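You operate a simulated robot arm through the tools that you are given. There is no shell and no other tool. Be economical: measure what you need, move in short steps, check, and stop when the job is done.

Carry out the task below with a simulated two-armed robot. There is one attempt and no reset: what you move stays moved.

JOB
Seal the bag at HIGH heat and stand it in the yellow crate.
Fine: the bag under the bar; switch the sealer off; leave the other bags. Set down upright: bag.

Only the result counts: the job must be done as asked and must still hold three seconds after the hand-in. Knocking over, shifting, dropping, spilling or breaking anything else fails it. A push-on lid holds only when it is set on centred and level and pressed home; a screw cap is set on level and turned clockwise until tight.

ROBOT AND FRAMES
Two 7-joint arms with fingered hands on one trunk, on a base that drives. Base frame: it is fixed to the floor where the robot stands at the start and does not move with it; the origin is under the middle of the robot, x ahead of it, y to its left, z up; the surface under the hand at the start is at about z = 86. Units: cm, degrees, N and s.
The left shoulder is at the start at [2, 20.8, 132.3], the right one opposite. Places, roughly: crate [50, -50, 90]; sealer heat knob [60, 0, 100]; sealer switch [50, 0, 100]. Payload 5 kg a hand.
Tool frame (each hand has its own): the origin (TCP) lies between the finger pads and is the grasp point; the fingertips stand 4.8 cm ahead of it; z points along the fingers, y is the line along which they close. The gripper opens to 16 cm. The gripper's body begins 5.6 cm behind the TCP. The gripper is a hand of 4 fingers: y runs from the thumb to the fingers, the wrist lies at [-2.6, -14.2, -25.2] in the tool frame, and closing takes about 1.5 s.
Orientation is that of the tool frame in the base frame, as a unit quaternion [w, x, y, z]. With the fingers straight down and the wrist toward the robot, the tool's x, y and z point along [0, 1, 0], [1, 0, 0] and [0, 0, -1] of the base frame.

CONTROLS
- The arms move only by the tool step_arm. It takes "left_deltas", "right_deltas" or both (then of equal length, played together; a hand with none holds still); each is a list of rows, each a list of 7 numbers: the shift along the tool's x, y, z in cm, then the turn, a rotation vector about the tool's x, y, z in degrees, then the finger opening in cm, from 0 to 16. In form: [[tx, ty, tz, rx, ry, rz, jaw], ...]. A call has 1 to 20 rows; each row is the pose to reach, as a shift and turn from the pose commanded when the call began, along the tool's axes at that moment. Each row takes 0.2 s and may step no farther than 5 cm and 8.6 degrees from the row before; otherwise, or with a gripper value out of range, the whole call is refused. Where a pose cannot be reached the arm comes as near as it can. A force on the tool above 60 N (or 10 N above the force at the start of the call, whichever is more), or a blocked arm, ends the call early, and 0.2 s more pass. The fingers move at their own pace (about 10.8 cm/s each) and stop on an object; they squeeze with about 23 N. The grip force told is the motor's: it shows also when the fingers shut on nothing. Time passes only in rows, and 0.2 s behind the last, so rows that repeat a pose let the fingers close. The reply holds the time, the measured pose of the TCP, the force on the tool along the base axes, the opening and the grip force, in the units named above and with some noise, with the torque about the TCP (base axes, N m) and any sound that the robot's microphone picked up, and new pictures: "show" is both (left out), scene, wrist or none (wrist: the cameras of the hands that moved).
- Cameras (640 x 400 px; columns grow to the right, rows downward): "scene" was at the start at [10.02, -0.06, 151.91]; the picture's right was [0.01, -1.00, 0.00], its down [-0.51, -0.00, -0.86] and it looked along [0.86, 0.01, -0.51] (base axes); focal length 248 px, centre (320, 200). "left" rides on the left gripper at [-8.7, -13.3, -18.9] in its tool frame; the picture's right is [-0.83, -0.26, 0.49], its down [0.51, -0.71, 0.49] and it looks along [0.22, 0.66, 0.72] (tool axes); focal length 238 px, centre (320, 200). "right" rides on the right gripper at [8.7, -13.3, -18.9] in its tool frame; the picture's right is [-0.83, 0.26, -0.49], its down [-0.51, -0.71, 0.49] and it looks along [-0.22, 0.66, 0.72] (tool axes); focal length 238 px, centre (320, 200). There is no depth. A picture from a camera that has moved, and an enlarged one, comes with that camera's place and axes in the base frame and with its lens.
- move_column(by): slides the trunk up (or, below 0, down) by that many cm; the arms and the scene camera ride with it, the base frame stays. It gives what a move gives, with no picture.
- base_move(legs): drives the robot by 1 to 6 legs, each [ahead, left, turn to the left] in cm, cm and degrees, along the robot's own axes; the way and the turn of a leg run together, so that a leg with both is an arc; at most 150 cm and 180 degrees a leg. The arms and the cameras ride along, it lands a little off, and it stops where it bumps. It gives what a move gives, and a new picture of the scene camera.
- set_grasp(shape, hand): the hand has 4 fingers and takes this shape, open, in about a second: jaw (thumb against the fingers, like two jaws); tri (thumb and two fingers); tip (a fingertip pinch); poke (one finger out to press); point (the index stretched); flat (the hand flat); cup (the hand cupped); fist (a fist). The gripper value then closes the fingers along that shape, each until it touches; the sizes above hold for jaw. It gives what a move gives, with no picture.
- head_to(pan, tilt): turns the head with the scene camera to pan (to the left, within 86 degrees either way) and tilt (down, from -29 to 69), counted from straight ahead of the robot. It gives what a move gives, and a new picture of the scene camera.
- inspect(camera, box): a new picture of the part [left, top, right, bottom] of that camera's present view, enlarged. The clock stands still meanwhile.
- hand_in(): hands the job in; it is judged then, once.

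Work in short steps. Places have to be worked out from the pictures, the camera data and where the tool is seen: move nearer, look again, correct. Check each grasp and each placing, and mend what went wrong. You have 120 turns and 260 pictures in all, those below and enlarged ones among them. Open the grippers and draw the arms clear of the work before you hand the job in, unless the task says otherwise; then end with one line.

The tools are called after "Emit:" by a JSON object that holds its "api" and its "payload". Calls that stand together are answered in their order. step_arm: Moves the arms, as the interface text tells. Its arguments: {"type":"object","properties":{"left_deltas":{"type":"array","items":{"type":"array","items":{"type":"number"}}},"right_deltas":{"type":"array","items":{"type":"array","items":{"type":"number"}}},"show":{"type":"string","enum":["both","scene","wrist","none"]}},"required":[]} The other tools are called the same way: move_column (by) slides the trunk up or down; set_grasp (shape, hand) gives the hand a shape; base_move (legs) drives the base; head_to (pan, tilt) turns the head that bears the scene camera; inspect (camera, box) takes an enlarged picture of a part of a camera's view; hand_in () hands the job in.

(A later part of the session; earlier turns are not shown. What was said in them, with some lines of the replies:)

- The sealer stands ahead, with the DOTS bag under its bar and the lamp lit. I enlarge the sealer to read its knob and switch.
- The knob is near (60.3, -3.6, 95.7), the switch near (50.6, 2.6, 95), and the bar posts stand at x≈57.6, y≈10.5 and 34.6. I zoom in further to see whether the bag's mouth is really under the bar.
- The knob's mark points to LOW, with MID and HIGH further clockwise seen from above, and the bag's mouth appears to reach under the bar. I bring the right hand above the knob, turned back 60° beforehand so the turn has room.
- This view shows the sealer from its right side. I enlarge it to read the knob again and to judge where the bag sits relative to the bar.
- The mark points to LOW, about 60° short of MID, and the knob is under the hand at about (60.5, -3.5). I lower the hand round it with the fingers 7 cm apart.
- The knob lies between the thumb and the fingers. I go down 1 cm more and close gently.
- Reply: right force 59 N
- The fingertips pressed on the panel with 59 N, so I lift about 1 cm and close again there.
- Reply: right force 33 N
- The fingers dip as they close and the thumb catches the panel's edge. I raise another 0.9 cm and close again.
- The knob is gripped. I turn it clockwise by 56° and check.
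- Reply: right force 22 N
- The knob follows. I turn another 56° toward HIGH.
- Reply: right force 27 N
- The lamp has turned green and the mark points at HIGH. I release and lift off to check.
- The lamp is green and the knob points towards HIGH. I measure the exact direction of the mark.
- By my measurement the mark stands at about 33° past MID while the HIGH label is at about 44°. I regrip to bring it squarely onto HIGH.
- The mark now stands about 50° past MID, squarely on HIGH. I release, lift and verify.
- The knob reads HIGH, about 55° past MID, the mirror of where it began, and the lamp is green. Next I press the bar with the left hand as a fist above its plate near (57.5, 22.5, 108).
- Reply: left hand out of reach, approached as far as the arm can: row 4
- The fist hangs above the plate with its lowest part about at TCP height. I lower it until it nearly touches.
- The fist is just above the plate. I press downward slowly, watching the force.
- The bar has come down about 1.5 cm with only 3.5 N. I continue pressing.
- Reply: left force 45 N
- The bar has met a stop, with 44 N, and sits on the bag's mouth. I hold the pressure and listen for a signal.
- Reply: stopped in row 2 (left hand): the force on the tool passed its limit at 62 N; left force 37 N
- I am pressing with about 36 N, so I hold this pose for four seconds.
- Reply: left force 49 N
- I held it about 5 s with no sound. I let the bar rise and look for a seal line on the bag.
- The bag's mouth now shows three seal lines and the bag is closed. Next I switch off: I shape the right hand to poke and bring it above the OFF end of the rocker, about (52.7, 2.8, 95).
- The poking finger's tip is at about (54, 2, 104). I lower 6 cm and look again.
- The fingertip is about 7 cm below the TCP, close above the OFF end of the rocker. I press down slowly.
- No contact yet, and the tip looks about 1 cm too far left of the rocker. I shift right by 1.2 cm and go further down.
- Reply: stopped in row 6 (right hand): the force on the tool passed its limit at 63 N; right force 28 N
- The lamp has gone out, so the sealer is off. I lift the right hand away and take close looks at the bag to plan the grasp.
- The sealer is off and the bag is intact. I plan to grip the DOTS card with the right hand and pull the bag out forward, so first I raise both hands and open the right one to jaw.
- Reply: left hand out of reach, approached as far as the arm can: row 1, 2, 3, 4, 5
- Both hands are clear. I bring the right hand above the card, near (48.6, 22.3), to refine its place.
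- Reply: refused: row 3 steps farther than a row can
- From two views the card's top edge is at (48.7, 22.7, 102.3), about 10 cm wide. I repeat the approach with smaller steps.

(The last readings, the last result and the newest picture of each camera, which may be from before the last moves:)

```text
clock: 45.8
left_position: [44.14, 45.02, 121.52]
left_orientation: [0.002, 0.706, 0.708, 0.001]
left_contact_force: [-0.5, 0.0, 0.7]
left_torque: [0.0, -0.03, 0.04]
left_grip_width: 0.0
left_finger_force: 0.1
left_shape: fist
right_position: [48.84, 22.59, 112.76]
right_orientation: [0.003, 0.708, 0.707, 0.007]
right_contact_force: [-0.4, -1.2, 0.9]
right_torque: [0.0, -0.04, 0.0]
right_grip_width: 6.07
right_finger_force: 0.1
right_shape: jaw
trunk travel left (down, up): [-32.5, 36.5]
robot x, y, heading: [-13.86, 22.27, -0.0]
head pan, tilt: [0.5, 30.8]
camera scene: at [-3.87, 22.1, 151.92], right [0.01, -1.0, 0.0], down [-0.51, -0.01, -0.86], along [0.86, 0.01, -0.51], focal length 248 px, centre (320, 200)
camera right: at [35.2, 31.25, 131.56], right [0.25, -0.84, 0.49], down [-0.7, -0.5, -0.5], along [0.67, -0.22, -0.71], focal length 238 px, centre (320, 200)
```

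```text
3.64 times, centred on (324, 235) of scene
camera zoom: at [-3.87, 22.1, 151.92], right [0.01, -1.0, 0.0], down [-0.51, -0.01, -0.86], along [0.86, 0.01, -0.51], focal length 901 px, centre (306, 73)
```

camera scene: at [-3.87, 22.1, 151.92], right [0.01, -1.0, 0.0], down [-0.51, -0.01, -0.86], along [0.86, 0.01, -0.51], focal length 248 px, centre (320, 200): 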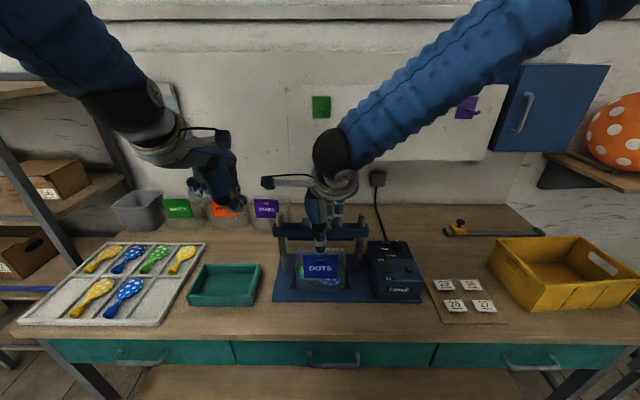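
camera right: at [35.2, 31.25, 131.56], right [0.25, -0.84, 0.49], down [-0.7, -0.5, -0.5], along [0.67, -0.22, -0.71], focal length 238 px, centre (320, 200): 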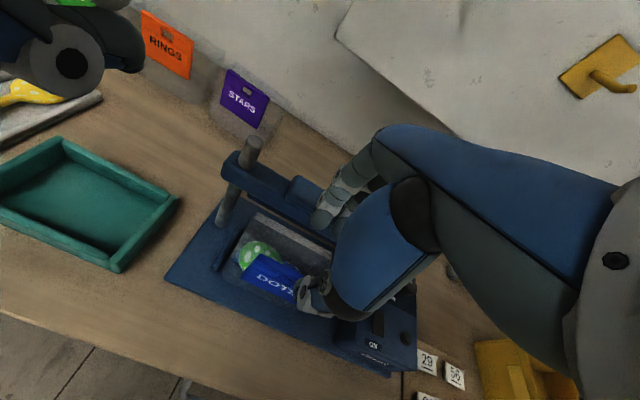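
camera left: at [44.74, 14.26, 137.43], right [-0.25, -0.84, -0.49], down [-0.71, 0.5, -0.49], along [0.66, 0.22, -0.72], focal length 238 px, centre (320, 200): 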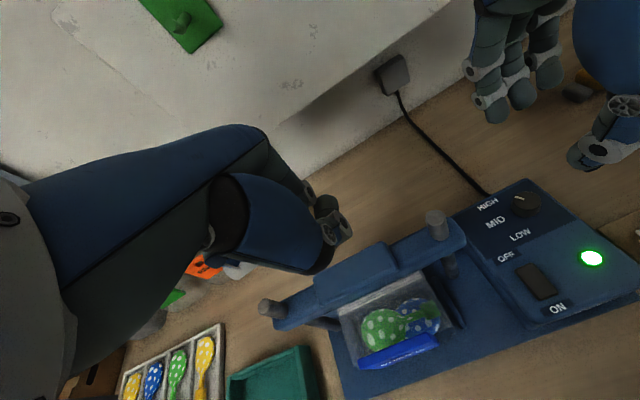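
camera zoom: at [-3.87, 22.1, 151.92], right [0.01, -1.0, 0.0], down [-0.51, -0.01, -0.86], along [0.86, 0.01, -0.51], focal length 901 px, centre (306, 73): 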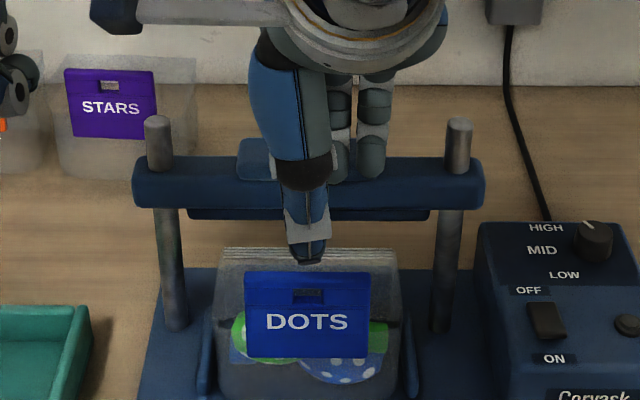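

The card lies between thumb and fingers. I narrow to 4.5 cm so the fingers stay clear of the bar, shift 0.5 cm back and lower to about z 103.

Emit:
{"api": "step_arm", "payload": {"right_deltas": [[0, -0.5, 0, 0, 0, 0, 4.5], [0, -0.5, 0, 0, 0, 0, 4.5], [0, -0.5, 3, 0, 0, 0, 4.5], [0, -0.5, 5, 0, 0, 0, 4.5], [0, -0.5, 7, 0, 0, 0, 4.5], [0, -0.5, 8.5, 0, 0, 0, 4.5], [0, -0.5, 9.5, 0, 0, 0, 4.5]], "show": "none"}}

Emit:
{"api": "inspect", "payload": {"camera": "right", "box": [200, 180, 400, 330]}}

Emit:
{"api": "inspect", "payload": {"camera": "scene", "box": [260, 200, 388, 310]}}

```text
clock: 47.4
left_position: [43.68, 45.04, 121.76]
left_orientation: [0.003, 0.706, 0.709, 0.003]
left_contact_force: [-0.5, 0.1, -0.1]
left_torque: [-0.02, 0.01, 0.01]
left_grip_width: 0.0
left_finger_force: 0.0
left_shape: fist
right_position: [48.18, 22.71, 103.55]
right_orientation: [0.004, 0.708, 0.707, 0.008]
right_contact_force: [-19.1, 0.2, 21.9]
right_torque: [-0.35, -1.41, -0.31]
right_grip_width: 4.28
right_finger_force: 0.1
right_shape: jaw
trunk travel left (down, up): [-32.5, 36.5]
robot x, y, heading: [-13.62, 22.13, 0.2]
head pan, tilt: [0.5, 30.8]
```

```text
2.67 times, centred on (300, 255) of right
camera zoom: at [34.63, 31.35, 122.39], right [0.25, -0.84, 0.49], down [-0.7, -0.5, -0.51], along [0.67, -0.21, -0.71], focal length 636 px, centre (373, 53)
```

zoom: 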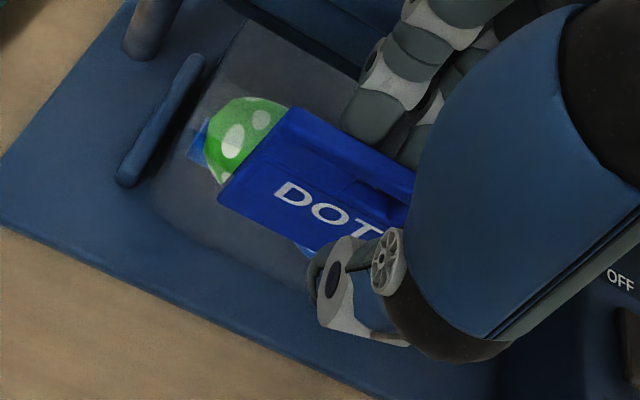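

```text
3.64 times, centred on (324, 255) of scene
camera zoom: at [-4.16, 22.12, 151.95], right [0.01, -1.0, 0.0], down [-0.51, -0.01, -0.86], along [0.86, 0.01, -0.51], focal length 901 px, centre (306, 0)
```

zoom: 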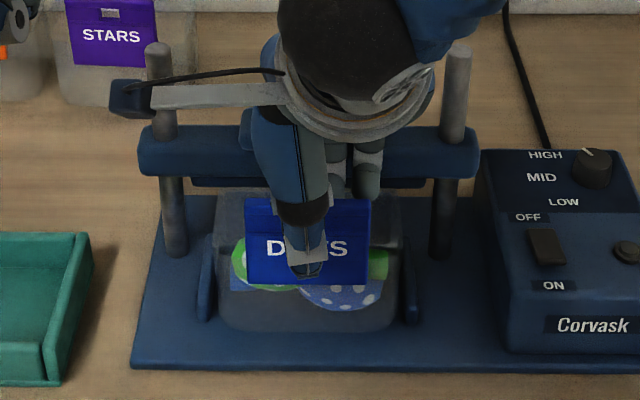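

The finger knuckles rest on the sprung bar and have pushed it down, but the card now lies about 3.5 cm deep between thumb and fingers. I close on it here; the bar will rise with the hand as I draw back.

Emit:
{"api": "step_arm", "payload": {"right_deltas": [[0, 0, 0, 0, 0, 0, 3], [0, 0, 0, 0, 0, 0, 2], [0, 0, 0, 0, 0, 0, 1], [0, 0, 0, 0, 0, 0, 0], [0, 0, 0, 0, 0, 0, 0], [0, 0, 0, 0, 0, 0, 0]], "show": "none"}}

Emit:
{"api": "inspect", "payload": {"camera": "right", "box": [200, 180, 400, 330]}}

Emit:
{"api": "inspect", "payload": {"camera": "scene", "box": [260, 200, 388, 310]}}

```text
clock: 48.8
left_position: [43.98, 45.01, 121.59]
left_orientation: [0.002, 0.705, 0.709, 0.001]
left_contact_force: [-0.1, 1.6, -0.2]
left_torque: [-0.02, -0.03, 0.0]
left_grip_width: 0.0
left_finger_force: 0.0
left_shape: fist
right_position: [48.45, 22.77, 103.23]
right_orientation: [0.003, 0.708, 0.706, 0.006]
right_contact_force: [-4.4, -0.2, 4.4]
right_torque: [-0.07, -0.34, -0.09]
right_grip_width: 0.64
right_finger_force: 22.4
right_shape: jaw
trunk travel left (down, up): [-32.5, 36.5]
robot x, y, heading: [-13.73, 22.45, -0.1]
head pan, tilt: [0.5, 30.8]
```

```text
2.67 times, centred on (300, 255) of right
camera zoom: at [34.9, 31.32, 122.22], right [0.25, -0.84, 0.49], down [-0.7, -0.5, -0.5], along [0.67, -0.22, -0.71], focal length 636 px, centre (373, 53)
```

zoom: 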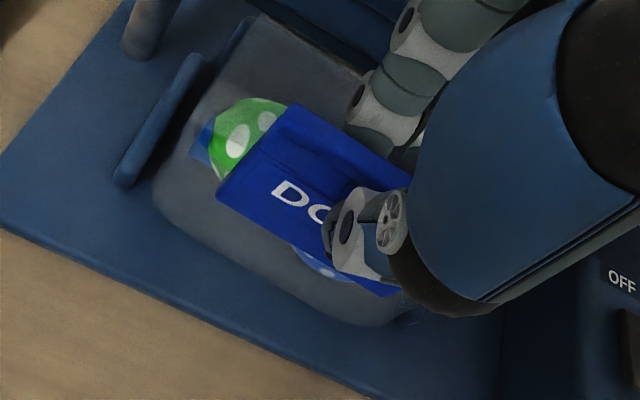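

```text
3.64 times, centred on (324, 255) of scene
camera zoom: at [-3.87, 22.11, 151.91], right [0.01, -1.0, 0.0], down [-0.51, -0.01, -0.86], along [0.86, 0.01, -0.51], focal length 901 px, centre (306, 0)
```

zoom: 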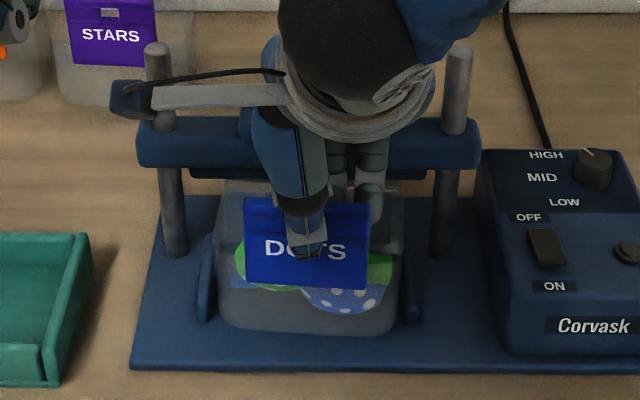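

The card is gripped, and the contact force has fallen to 4 N. I lift 1 cm and draw the bag 4 cm toward the robot.

Emit:
{"api": "step_arm", "payload": {"right_deltas": [[0, -0.2, -0.4, 0, 0, 0, 0], [0, -0.4, -0.8, 0, 0, 0, 0], [0, -1, -1.2, 0, 0, 0, 0], [0, -2, -1.2, 0, 0, 0, 0], [0, -3, -1.2, 0, 0, 0, 0], [0, -4, -1.2, 0, 0, 0, 0], [0, -4, -1.2, 0, 0, 0, 0]], "show": "none"}}

Emit:
{"api": "inspect", "payload": {"camera": "right", "box": [160, 160, 400, 350]}}

Emit:
{"api": "inspect", "payload": {"camera": "scene", "box": [260, 200, 388, 310]}}

```text
clock: 50.4
left_position: [44.11, 44.78, 121.6]
left_orientation: [0.001, 0.706, 0.708, 0.002]
left_contact_force: [0.7, -0.2, -0.1]
left_torque: [0.02, 0.05, -0.02]
left_grip_width: 0.0
left_finger_force: 0.1
left_shape: fist
right_position: [44.58, 22.84, 104.47]
right_orientation: [0.003, 0.708, 0.706, 0.007]
right_contact_force: [0.5, 0.5, -0.7]
right_torque: [0.06, 0.03, 0.03]
right_grip_width: 0.62
right_finger_force: 23.3
right_shape: jaw
trunk travel left (down, up): [-32.5, 36.5]
robot x, y, heading: [-13.46, 21.89, 0.2]
head pan, tilt: [0.5, 30.8]
```

```text
2.11 times, centred on (280, 255) of right
camera zoom: at [31.04, 31.41, 123.29], right [0.25, -0.84, 0.49], down [-0.7, -0.5, -0.5], along [0.66, -0.22, -0.72], focal length 502 px, centre (404, 84)
```

zoom: 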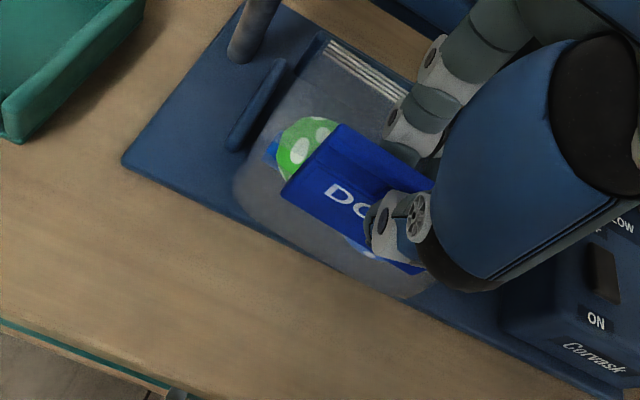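

```text
3.64 times, centred on (324, 255) of scene
camera zoom: at [-3.75, 22.1, 151.9], right [0.01, -1.0, 0.0], down [-0.51, -0.01, -0.86], along [0.86, 0.01, -0.51], focal length 901 px, centre (306, 0)
```

zoom: 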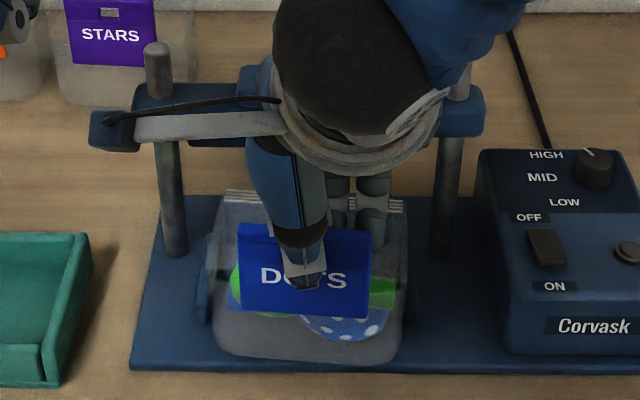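

The bag comes along cleanly and the bar is back up. I draw 8 cm further and then lift 16 cm.

Emit:
{"api": "step_arm", "payload": {"right_deltas": [[0, -2, -0.3, 0, 0, 0, 0], [0, -4, -0.6, 0, 0, 0, 0], [0, -6, -1, 0, 0, 0, 0], [0, -8, -2, 0, 0, 0, 0], [0, -8, -5, 0, 0, 0, 0], [0, -8, -8, 0, 0, 0, 0], [0, -8, -11, 0, 0, 0, 0], [0, -8, -14, 0, 0, 0, 0], [0, -8, -17, 0, 0, 0, 0], [0, -8, -17, 0, 0, 0, 0]]}}

```text
clock: 52.6
left_position: [43.96, 45.13, 121.52]
left_orientation: [0.002, 0.706, 0.708, 0.002]
left_contact_force: [0.5, 0.2, -0.4]
left_torque: [-0.07, 0.02, 0.03]
left_grip_width: 0.0
left_finger_force: 0.0
left_shape: fist
right_position: [36.45, 22.71, 121.34]
right_orientation: [0.003, 0.708, 0.707, 0.004]
right_contact_force: [-0.5, 1.0, 0.3]
right_torque: [-0.06, 0.03, 0.0]
right_grip_width: 0.64
right_finger_force: 23.0
right_shape: jaw
trunk travel left (down, up): [-32.5, 36.5]
robot x, y, heading: [-14.13, 22.41, 0.3]
head pan, tilt: [0.5, 30.8]
camera scene: at [-3.76, 22.18, 151.9], right [0.01, -1.0, 0.0], down [-0.51, -0.01, -0.86], along [0.86, 0.01, -0.51], focal length 248 px, centre (320, 200)
camera right: at [22.87, 31.38, 140.14], right [0.25, -0.84, 0.49], down [-0.7, -0.5, -0.5], along [0.66, -0.22, -0.72], focal length 238 px, centre (320, 200)
```

scene: 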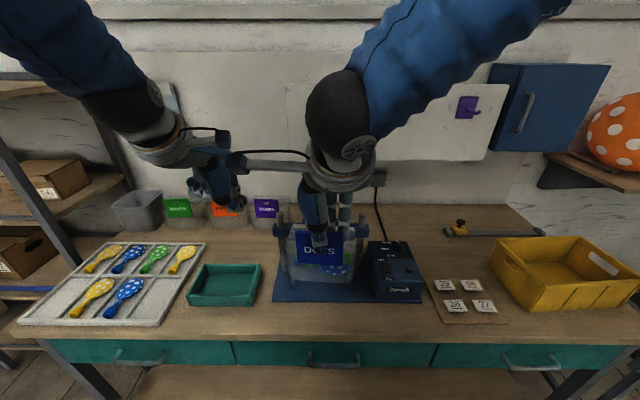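
right: 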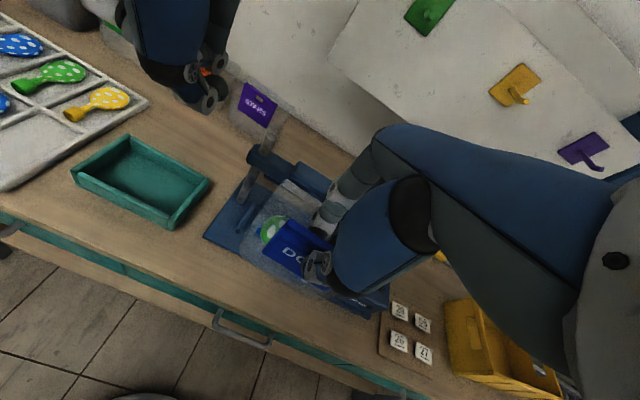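

The bag hangs upright and clear. I lift it 7 cm more and drive the base right toward the crate.

Emit:
{"api": "step_arm", "payload": {"right_deltas": [[0, 1, -2.5, 0, 0, 0, 0], [0, 2, -5, 0, 0, 0, 0], [0, 3, -7, 0, 0, 0, 0], [0, 3, -7, 0, 0, 0, 0]], "show": "none"}}

Emit:
{"api": "base_move", "payload": {"legs": [[0, -50, 0]]}}

Emit:
{"api": "inspect", "payload": {"camera": "scene", "box": [240, 180, 480, 340]}}

```text
clock: 53.6
left_position: [43.99, 44.99, 121.64]
left_orientation: [0.002, 0.706, 0.708, 0.002]
left_contact_force: [0.2, 0.2, -0.7]
left_torque: [-0.05, -0.02, -0.03]
left_grip_width: 0.01
left_finger_force: 0.2
left_shape: fist
right_position: [39.2, 22.63, 128.26]
right_orientation: [0.003, 0.707, 0.707, 0.005]
right_contact_force: [-0.1, -0.2, -0.8]
right_torque: [-0.02, 0.06, 0.03]
right_grip_width: 0.65
right_finger_force: 23.2
right_shape: jaw
trunk travel left (down, up): [-32.5, 36.5]
robot x, y, heading: [-13.87, 22.15, -0.1]
head pan, tilt: [0.5, 30.8]
```

```text
clock: 56.6
left_position: [44.1, -6.18, 121.46]
left_orientation: [0.001, 0.708, 0.706, 0.002]
left_contact_force: [0.2, -1.2, -0.9]
left_torque: [0.04, -0.01, 0.05]
left_grip_width: 0.02
left_finger_force: 0.1
left_shape: fist
right_position: [39.09, -28.38, 128.16]
right_orientation: [0.003, 0.709, 0.705, 0.006]
right_contact_force: [-0.4, -0.6, -0.9]
right_torque: [0.03, 0.04, 0.0]
right_grip_width: 0.64
right_finger_force: 23.2
right_shape: jaw
trunk travel left (down, up): [-32.5, 36.5]
robot x, y, heading: [-14.08, -28.53, -0.0]
head pan, tilt: [0.5, 30.8]
camera scene: at [-3.83, -28.76, 151.91], right [0.01, -1.0, 0.0], down [-0.51, 0.0, -0.86], along [0.86, 0.01, -0.51], focal length 248 px, centre (320, 200)
```

scene: 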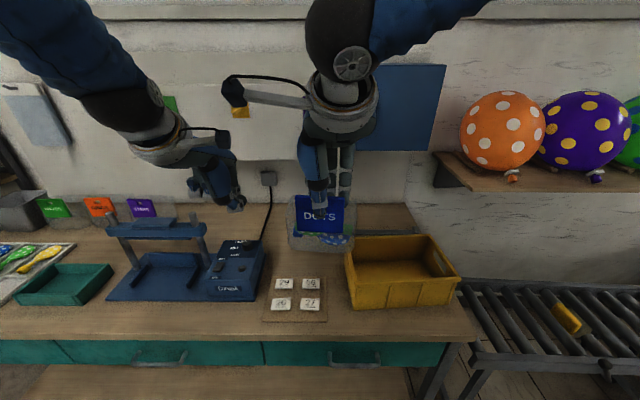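

```text
2.50 times, centred on (360, 260) of scene
camera zoom: at [-3.83, -28.76, 151.91], right [0.01, -1.0, 0.0], down [-0.51, 0.0, -0.86], along [0.86, 0.01, -0.51], focal length 620 px, centre (220, 50)
```

zoom: 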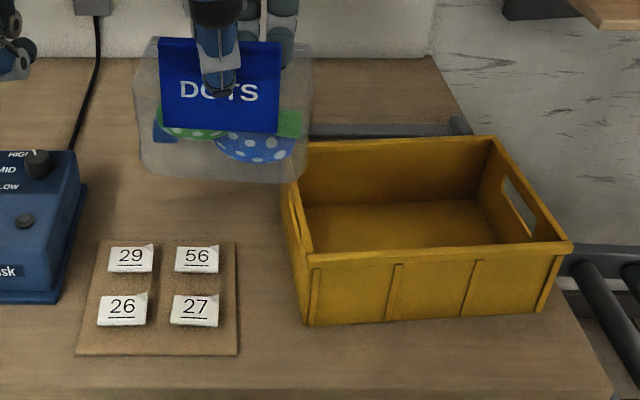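

The crate spans about x 44–62, y -39 to -66, with its rim at z≈98. I carry the bag above it, to TCP (49, -52.5, 128).

Emit:
{"api": "step_arm", "payload": {"right_deltas": [[-4, 1.6, 0, 0, 0, 0, 0], [-8, 3.2, 0, 0, 0, 0, 0], [-12, 4.8, 0, 0, 0, 0, 0], [-16, 6.4, 0, 0, 0, 0, 0], [-20, 8.2, 0, 0, 0, 0, 0], [-24.1, 9.9, 0, 0, 0, 0, 0], [-24.1, 9.9, 0, 0, 0, 0, 0]], "show": "wrist"}}

Emit:
{"api": "inspect", "payload": {"camera": "scene", "box": [300, 160, 492, 310]}}

```text
clock: 58.2
left_position: [44.28, -5.93, 121.55]
left_orientation: [0.002, 0.708, 0.707, 0.001]
left_contact_force: [0.1, 0.7, 0.1]
left_torque: [-0.12, -0.04, -0.02]
left_grip_width: 0.0
left_finger_force: 0.1
left_shape: fist
right_position: [48.78, -52.64, 128.36]
right_orientation: [0.004, 0.709, 0.705, 0.007]
right_contact_force: [0.4, 1.0, -0.5]
right_torque: [-0.11, 0.01, -0.03]
right_grip_width: 0.6
right_finger_force: 23.0
right_shape: jaw
trunk travel left (down, up): [-32.5, 36.5]
robot x, y, heading: [-13.76, -28.53, -0.3]
head pan, tilt: [0.5, 30.8]
camera right: at [35.2, -43.81, 147.28], right [0.25, -0.84, 0.49], down [-0.7, -0.5, -0.5], along [0.66, -0.22, -0.71], focal length 238 px, centre (320, 200)
```

right: 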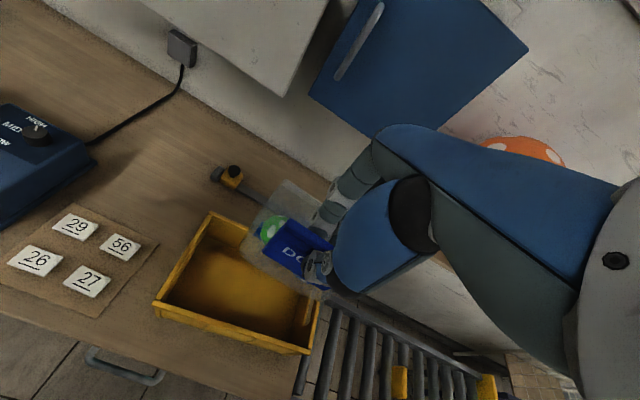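

```text
2.67 times, centred on (396, 235) of scene
camera zoom: at [-3.86, -28.55, 151.91], right [0.01, -1.0, 0.0], down [-0.51, 0.0, -0.86], along [0.86, 0.0, -0.51], focal length 661 px, centre (117, 107)
```

zoom: 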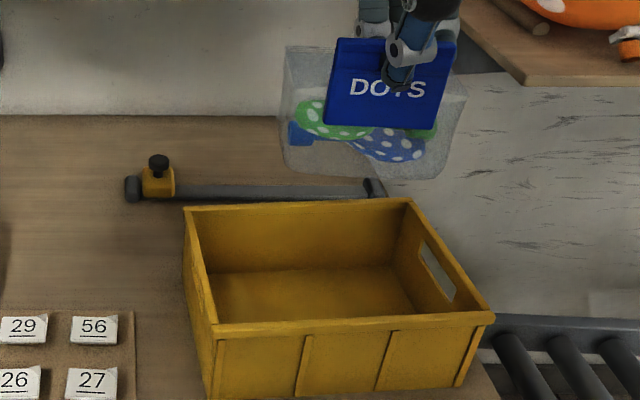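

The bag hangs above the crate. I square it to the crate by 4° and lower to about 3 cm above the floor.

Emit:
{"api": "step_arm", "payload": {"right_deltas": [[0, 0.1, 4, 0, 0, -4, 0], [0, 0.2, 8, 0, 0, -4, 0], [0, 0.2, 12, 0, 0, -4, 0], [0, 0.2, 16, 0, 0, -4, 0], [0, 0.2, 19, 0, 0, -4, 0], [0, 0.2, 21, 0, 0, -4, 0], [0, 0.2, 22.5, 0, 0, -4, 0], [0, 0.2, 22.5, 0, 0, -4, 0]], "show": "wrist"}}

Emit:
{"api": "inspect", "payload": {"camera": "scene", "box": [320, 190, 480, 310]}}

```text
clock: 60.0
left_position: [44.0, -6.17, 121.46]
left_orientation: [0.002, 0.708, 0.707, 0.002]
left_contact_force: [0.4, -0.9, 0.5]
left_torque: [0.05, 0.0, 0.01]
left_grip_width: 0.01
left_finger_force: 0.0
left_shape: fist
right_position: [49.25, -52.63, 105.67]
right_orientation: [0.003, 0.683, 0.73, 0.006]
right_contact_force: [-0.3, -0.4, 0.0]
right_torque: [-0.05, 0.0, 0.0]
right_grip_width: 0.63
right_finger_force: 23.1
right_shape: jaw
trunk travel left (down, up): [-32.5, 36.5]
robot x, y, heading: [-13.68, -28.46, -0.3]
head pan, tilt: [0.5, 30.8]
camera right: at [35.22, -44.75, 124.54], right [0.31, -0.82, 0.49], down [-0.67, -0.55, -0.5], along [0.68, -0.17, -0.71], focal length 238 px, centre (320, 200)
```

right: 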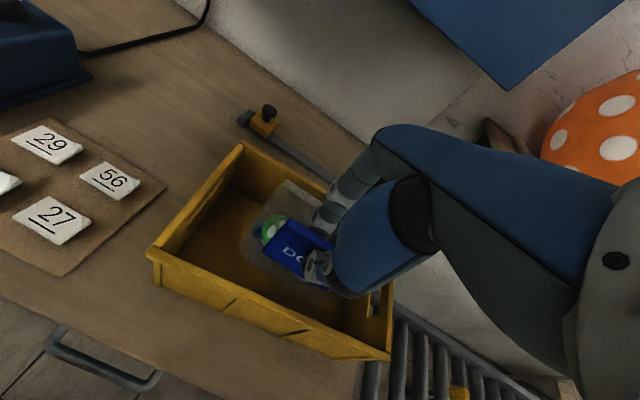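

```text
3.33 times, centred on (400, 250) of scene
camera zoom: at [-3.85, -28.75, 151.91], right [0.01, -1.0, 0.0], down [-0.51, 0.0, -0.86], along [0.86, 0.01, -0.51], focal length 826 px, centre (53, 33)
```

zoom: 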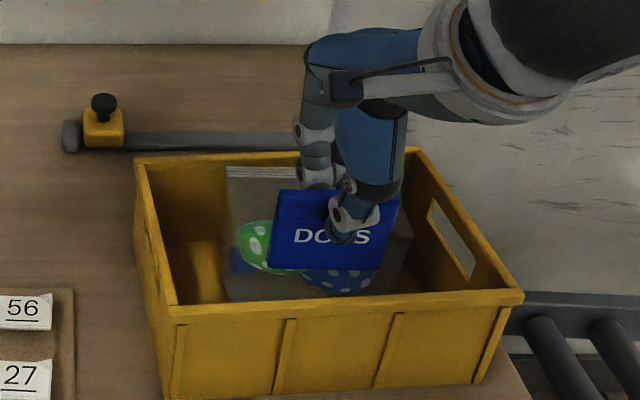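

The bag is inside the crate with room all round. I lower it in small steps until it touches the floor.

Emit:
{"api": "step_arm", "payload": {"right_deltas": [[0, 0, 0.6, 0, 0, 0, 0], [0, 0, 1.2, 0, 0, 0, 0], [0, 0, 1.7, 0, 0, 0, 0], [0, 0, 2.1, 0, 0, 0, 0], [0, 0, 2.5, 0, 0, 0, 0]], "show": "none"}}

Emit:
{"api": "inspect", "payload": {"camera": "scene", "box": [320, 190, 480, 310]}}

```text
clock: 61.2
left_position: [44.21, -6.07, 121.46]
left_orientation: [0.002, 0.708, 0.707, 0.003]
left_contact_force: [0.2, -0.4, -0.8]
left_torque: [0.01, 0.01, -0.01]
left_grip_width: 0.0
left_finger_force: 0.1
left_shape: fist
right_position: [49.36, -52.38, 103.07]
right_orientation: [0.003, 0.684, 0.729, 0.007]
right_contact_force: [0.5, 0.6, 0.0]
right_torque: [-0.01, 0.02, 0.0]
right_grip_width: 0.62
right_finger_force: 22.9
right_shape: jaw
trunk travel left (down, up): [-32.5, 36.5]
robot x, y, heading: [-13.67, -28.72, -0.2]
head pan, tilt: [0.5, 30.8]
```

```text
3.33 times, centred on (400, 250) of scene
camera zoom: at [-3.8, -28.69, 151.91], right [0.01, -1.0, 0.0], down [-0.51, 0.0, -0.86], along [0.86, 0.01, -0.51], focal length 826 px, centre (53, 33)
```

zoom: 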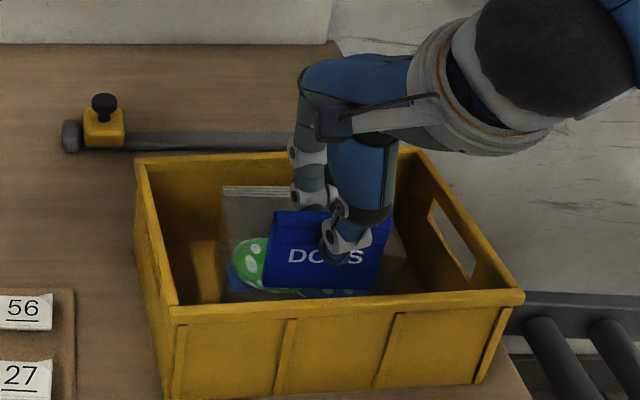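

No contact yet; I continue in 0.3 cm steps.

Emit:
{"api": "step_arm", "payload": {"right_deltas": [[0, 0, 0.3, 0, 0, 0, 0], [0, 0, 0.6, 0, 0, 0, 0], [0, 0, 0.9, 0, 0, 0, 0], [0, 0, 0.9, 0, 0, 0, 0]], "show": "none"}}

Emit:
{"api": "inspect", "payload": {"camera": "right", "box": [160, 150, 400, 340]}}

```text
clock: 62.2
left_position: [44.01, -6.02, 121.62]
left_orientation: [0.003, 0.708, 0.707, 0.002]
left_contact_force: [-0.3, 0.3, 0.6]
left_torque: [0.0, 0.02, -0.01]
left_grip_width: 0.0
left_finger_force: 0.1
left_shape: fist
right_position: [49.45, -52.45, 102.61]
right_orientation: [0.005, 0.684, 0.73, 0.008]
right_contact_force: [0.8, 0.0, 24.7]
right_torque: [-0.06, 0.01, 0.04]
right_grip_width: 0.69
right_finger_force: 22.7
right_shape: jaw
trunk travel left (down, up): [-32.5, 36.5]
robot x, y, heading: [-13.85, -28.64, 0.0]
head pan, tilt: [0.5, 30.8]
```

```text
2.11 times, centred on (280, 245) of right
camera zoom: at [35.25, -44.57, 121.38], right [0.3, -0.82, 0.49], down [-0.67, -0.55, -0.51], along [0.68, -0.17, -0.71], focal length 502 px, centre (404, 105)
```

zoom: 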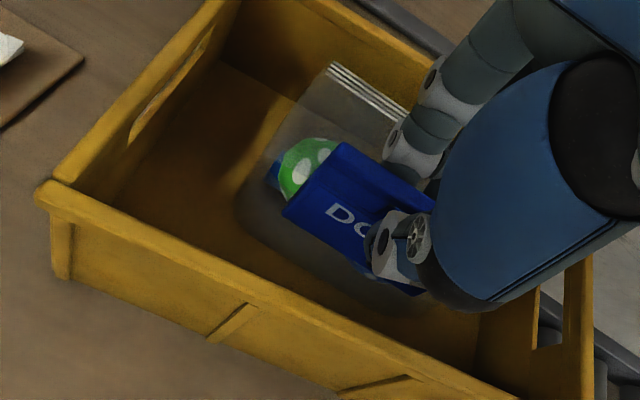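

The bag stands on the crate floor. I ease off 0.3 cm, open the fingers to 4 cm and lift straight out.

Emit:
{"api": "step_arm", "payload": {"right_deltas": [[0, 0, -0.3, 0, 0, 0, 0], [0, 0, -0.3, 0, 0, 0, 2], [0, 0, -0.3, 0, 0, 0, 3.5], [0, 0, -0.3, 0, 0, 0, 4], [0, 0, -0.8, 0, 0, 0, 4], [0, 0, -2, 0, 0, 0, 4], [0, 0, -4, 0, 0, 0, 4], [0, 0, -7, 0, 0, 0, 4], [0, 0, -11, 0, 0, 0, 4], [0, 0, -15, 0, 0, 0, 4], [0, 0, -19, 0, 0, 0, 4], [0, 0, -23, 0, 0, 0, 4]], "show": "wrist"}}

Emit:
{"api": "inspect", "payload": {"camera": "scene", "box": [320, 190, 480, 310]}}

```text
clock: 64.8
left_position: [43.93, -5.97, 121.63]
left_orientation: [0.003, 0.707, 0.707, 0.003]
left_contact_force: [-0.6, 0.6, -0.3]
left_torque: [0.0, -0.08, 0.02]
left_grip_width: 0.01
left_finger_force: 0.0
left_shape: fist
right_position: [49.11, -52.38, 125.47]
right_orientation: [0.002, 0.684, 0.729, 0.005]
right_contact_force: [-2.1, 0.2, -1.3]
right_torque: [-0.03, -0.14, -0.05]
right_grip_width: 3.96
right_finger_force: 0.0
right_shape: jaw
trunk travel left (down, up): [-32.5, 36.5]
robot x, y, heading: [-13.67, -28.77, -0.3]
head pan, tilt: [0.5, 30.8]
camera right: at [34.93, -44.52, 144.35], right [0.31, -0.82, 0.49], down [-0.67, -0.55, -0.5], along [0.68, -0.17, -0.72], focal length 238 px, centre (320, 200)
```

right: 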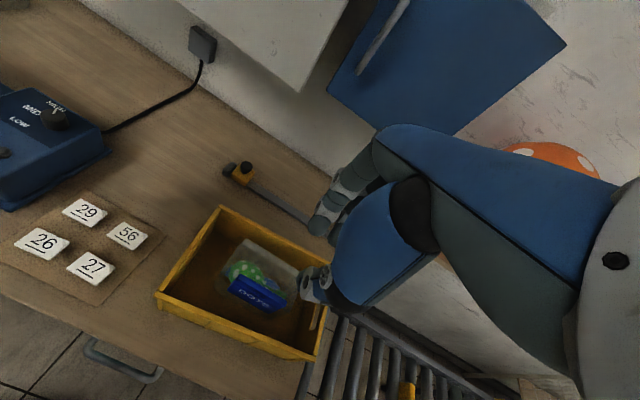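

```text
3.33 times, centred on (400, 250) of scene
camera zoom: at [-4.0, -28.68, 151.92], right [0.01, -1.0, 0.0], down [-0.51, 0.0, -0.86], along [0.86, 0.01, -0.51], focal length 826 px, centre (53, 33)
```

zoom: 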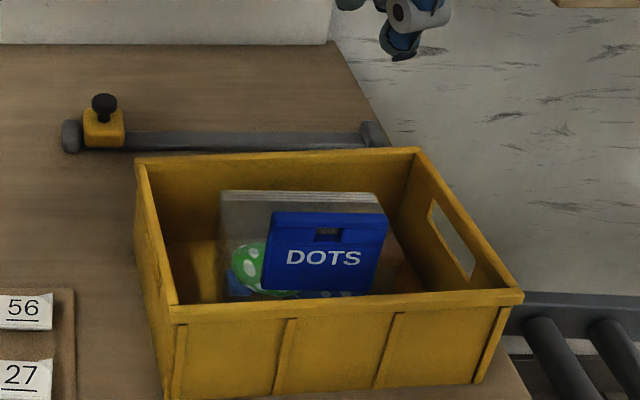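

The bag stands upright in the crate. I open both hands and check the sealer and the rest of the bench.

Emit:
{"api": "set_grasp", "payload": {"hand": "left", "shape": "jaw"}}

Emit:
{"api": "step_arm", "payload": {"right_deltas": [[0, 0, -2, 0, 0, 0, 10], [0, 0, -4, 0, 0, 0, 16], [0, 0, -4, 0, 0, 0, 16]], "show": "scene"}}

Emit:
{"api": "inspect", "payload": {"camera": "scene", "box": [20, 190, 340, 310]}}

```text
clock: 65.7
left_position: [44.01, -6.16, 121.52]
left_orientation: [0.002, 0.708, 0.706, 0.002]
left_contact_force: [0.2, 0.5, 0.1]
left_torque: [0.03, -0.02, 0.02]
left_grip_width: 15.97
left_finger_force: 0.0
left_shape: jaw
right_position: [49.26, -52.3, 125.34]
right_orientation: [0.004, 0.683, 0.73, 0.006]
right_contact_force: [-0.4, -0.6, -0.2]
right_torque: [-0.03, -0.06, -0.03]
right_grip_width: 3.95
right_finger_force: 0.0
right_shape: jaw
trunk travel left (down, up): [-32.5, 36.5]
robot x, y, heading: [-13.89, -28.64, -0.4]
head pan, tilt: [0.5, 30.8]
```

```text
clock: 66.5
left_position: [44.25, -6.16, 121.52]
left_orientation: [0.001, 0.708, 0.706, 0.002]
left_contact_force: [-0.6, -0.4, -0.2]
left_torque: [0.08, 0.03, 0.01]
left_grip_width: 15.96
left_finger_force: 0.0
left_shape: jaw
right_position: [48.94, -52.59, 128.65]
right_orientation: [-0.001, 0.686, 0.728, 0.001]
right_contact_force: [0.7, -0.2, 0.5]
right_torque: [0.08, 0.02, -0.01]
right_grip_width: 15.96
right_finger_force: 0.1
right_shape: jaw
right hand out of reach, approached as far as the arm can: row 2
trunk travel left (down, up): [-32.5, 36.5]
robot x, y, heading: [-13.97, -28.74, -0.1]
head pan, tilt: [0.5, 30.8]
camera scene: at [-3.79, -28.8, 151.9], right [0.01, -1.0, 0.0], down [-0.51, 0.0, -0.86], along [0.86, 0.01, -0.51], focal length 248 px, centre (320, 200)
```

scene: 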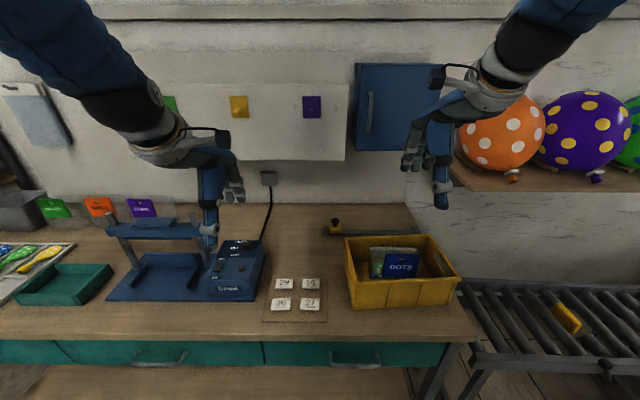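

```text
2.00 times, centred on (180, 250) of scene
camera zoom: at [-3.79, -28.8, 151.9], right [0.01, -1.0, 0.0], down [-0.51, 0.0, -0.86], along [0.86, 0.01, -0.51], focal length 496 px, centre (600, 100)
```

zoom: 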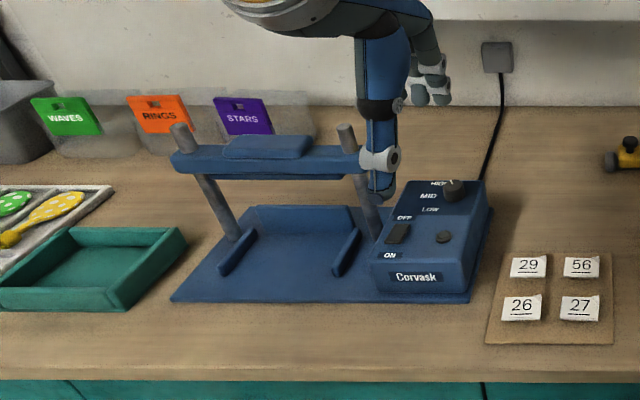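

The lamp is off, the knob is at HIGH, the other bags have not moved, the bag stands upright in the crate, and both hands are open and clear. I hand the job in.

Emit:
{"api": "hand_in", "payload": {}}

```text
The job is handed in.
```

The DOTS bag was sealed at HIGH heat and stands upright in the yellow crate; the sealer is switched off and the other bags were left where they were.
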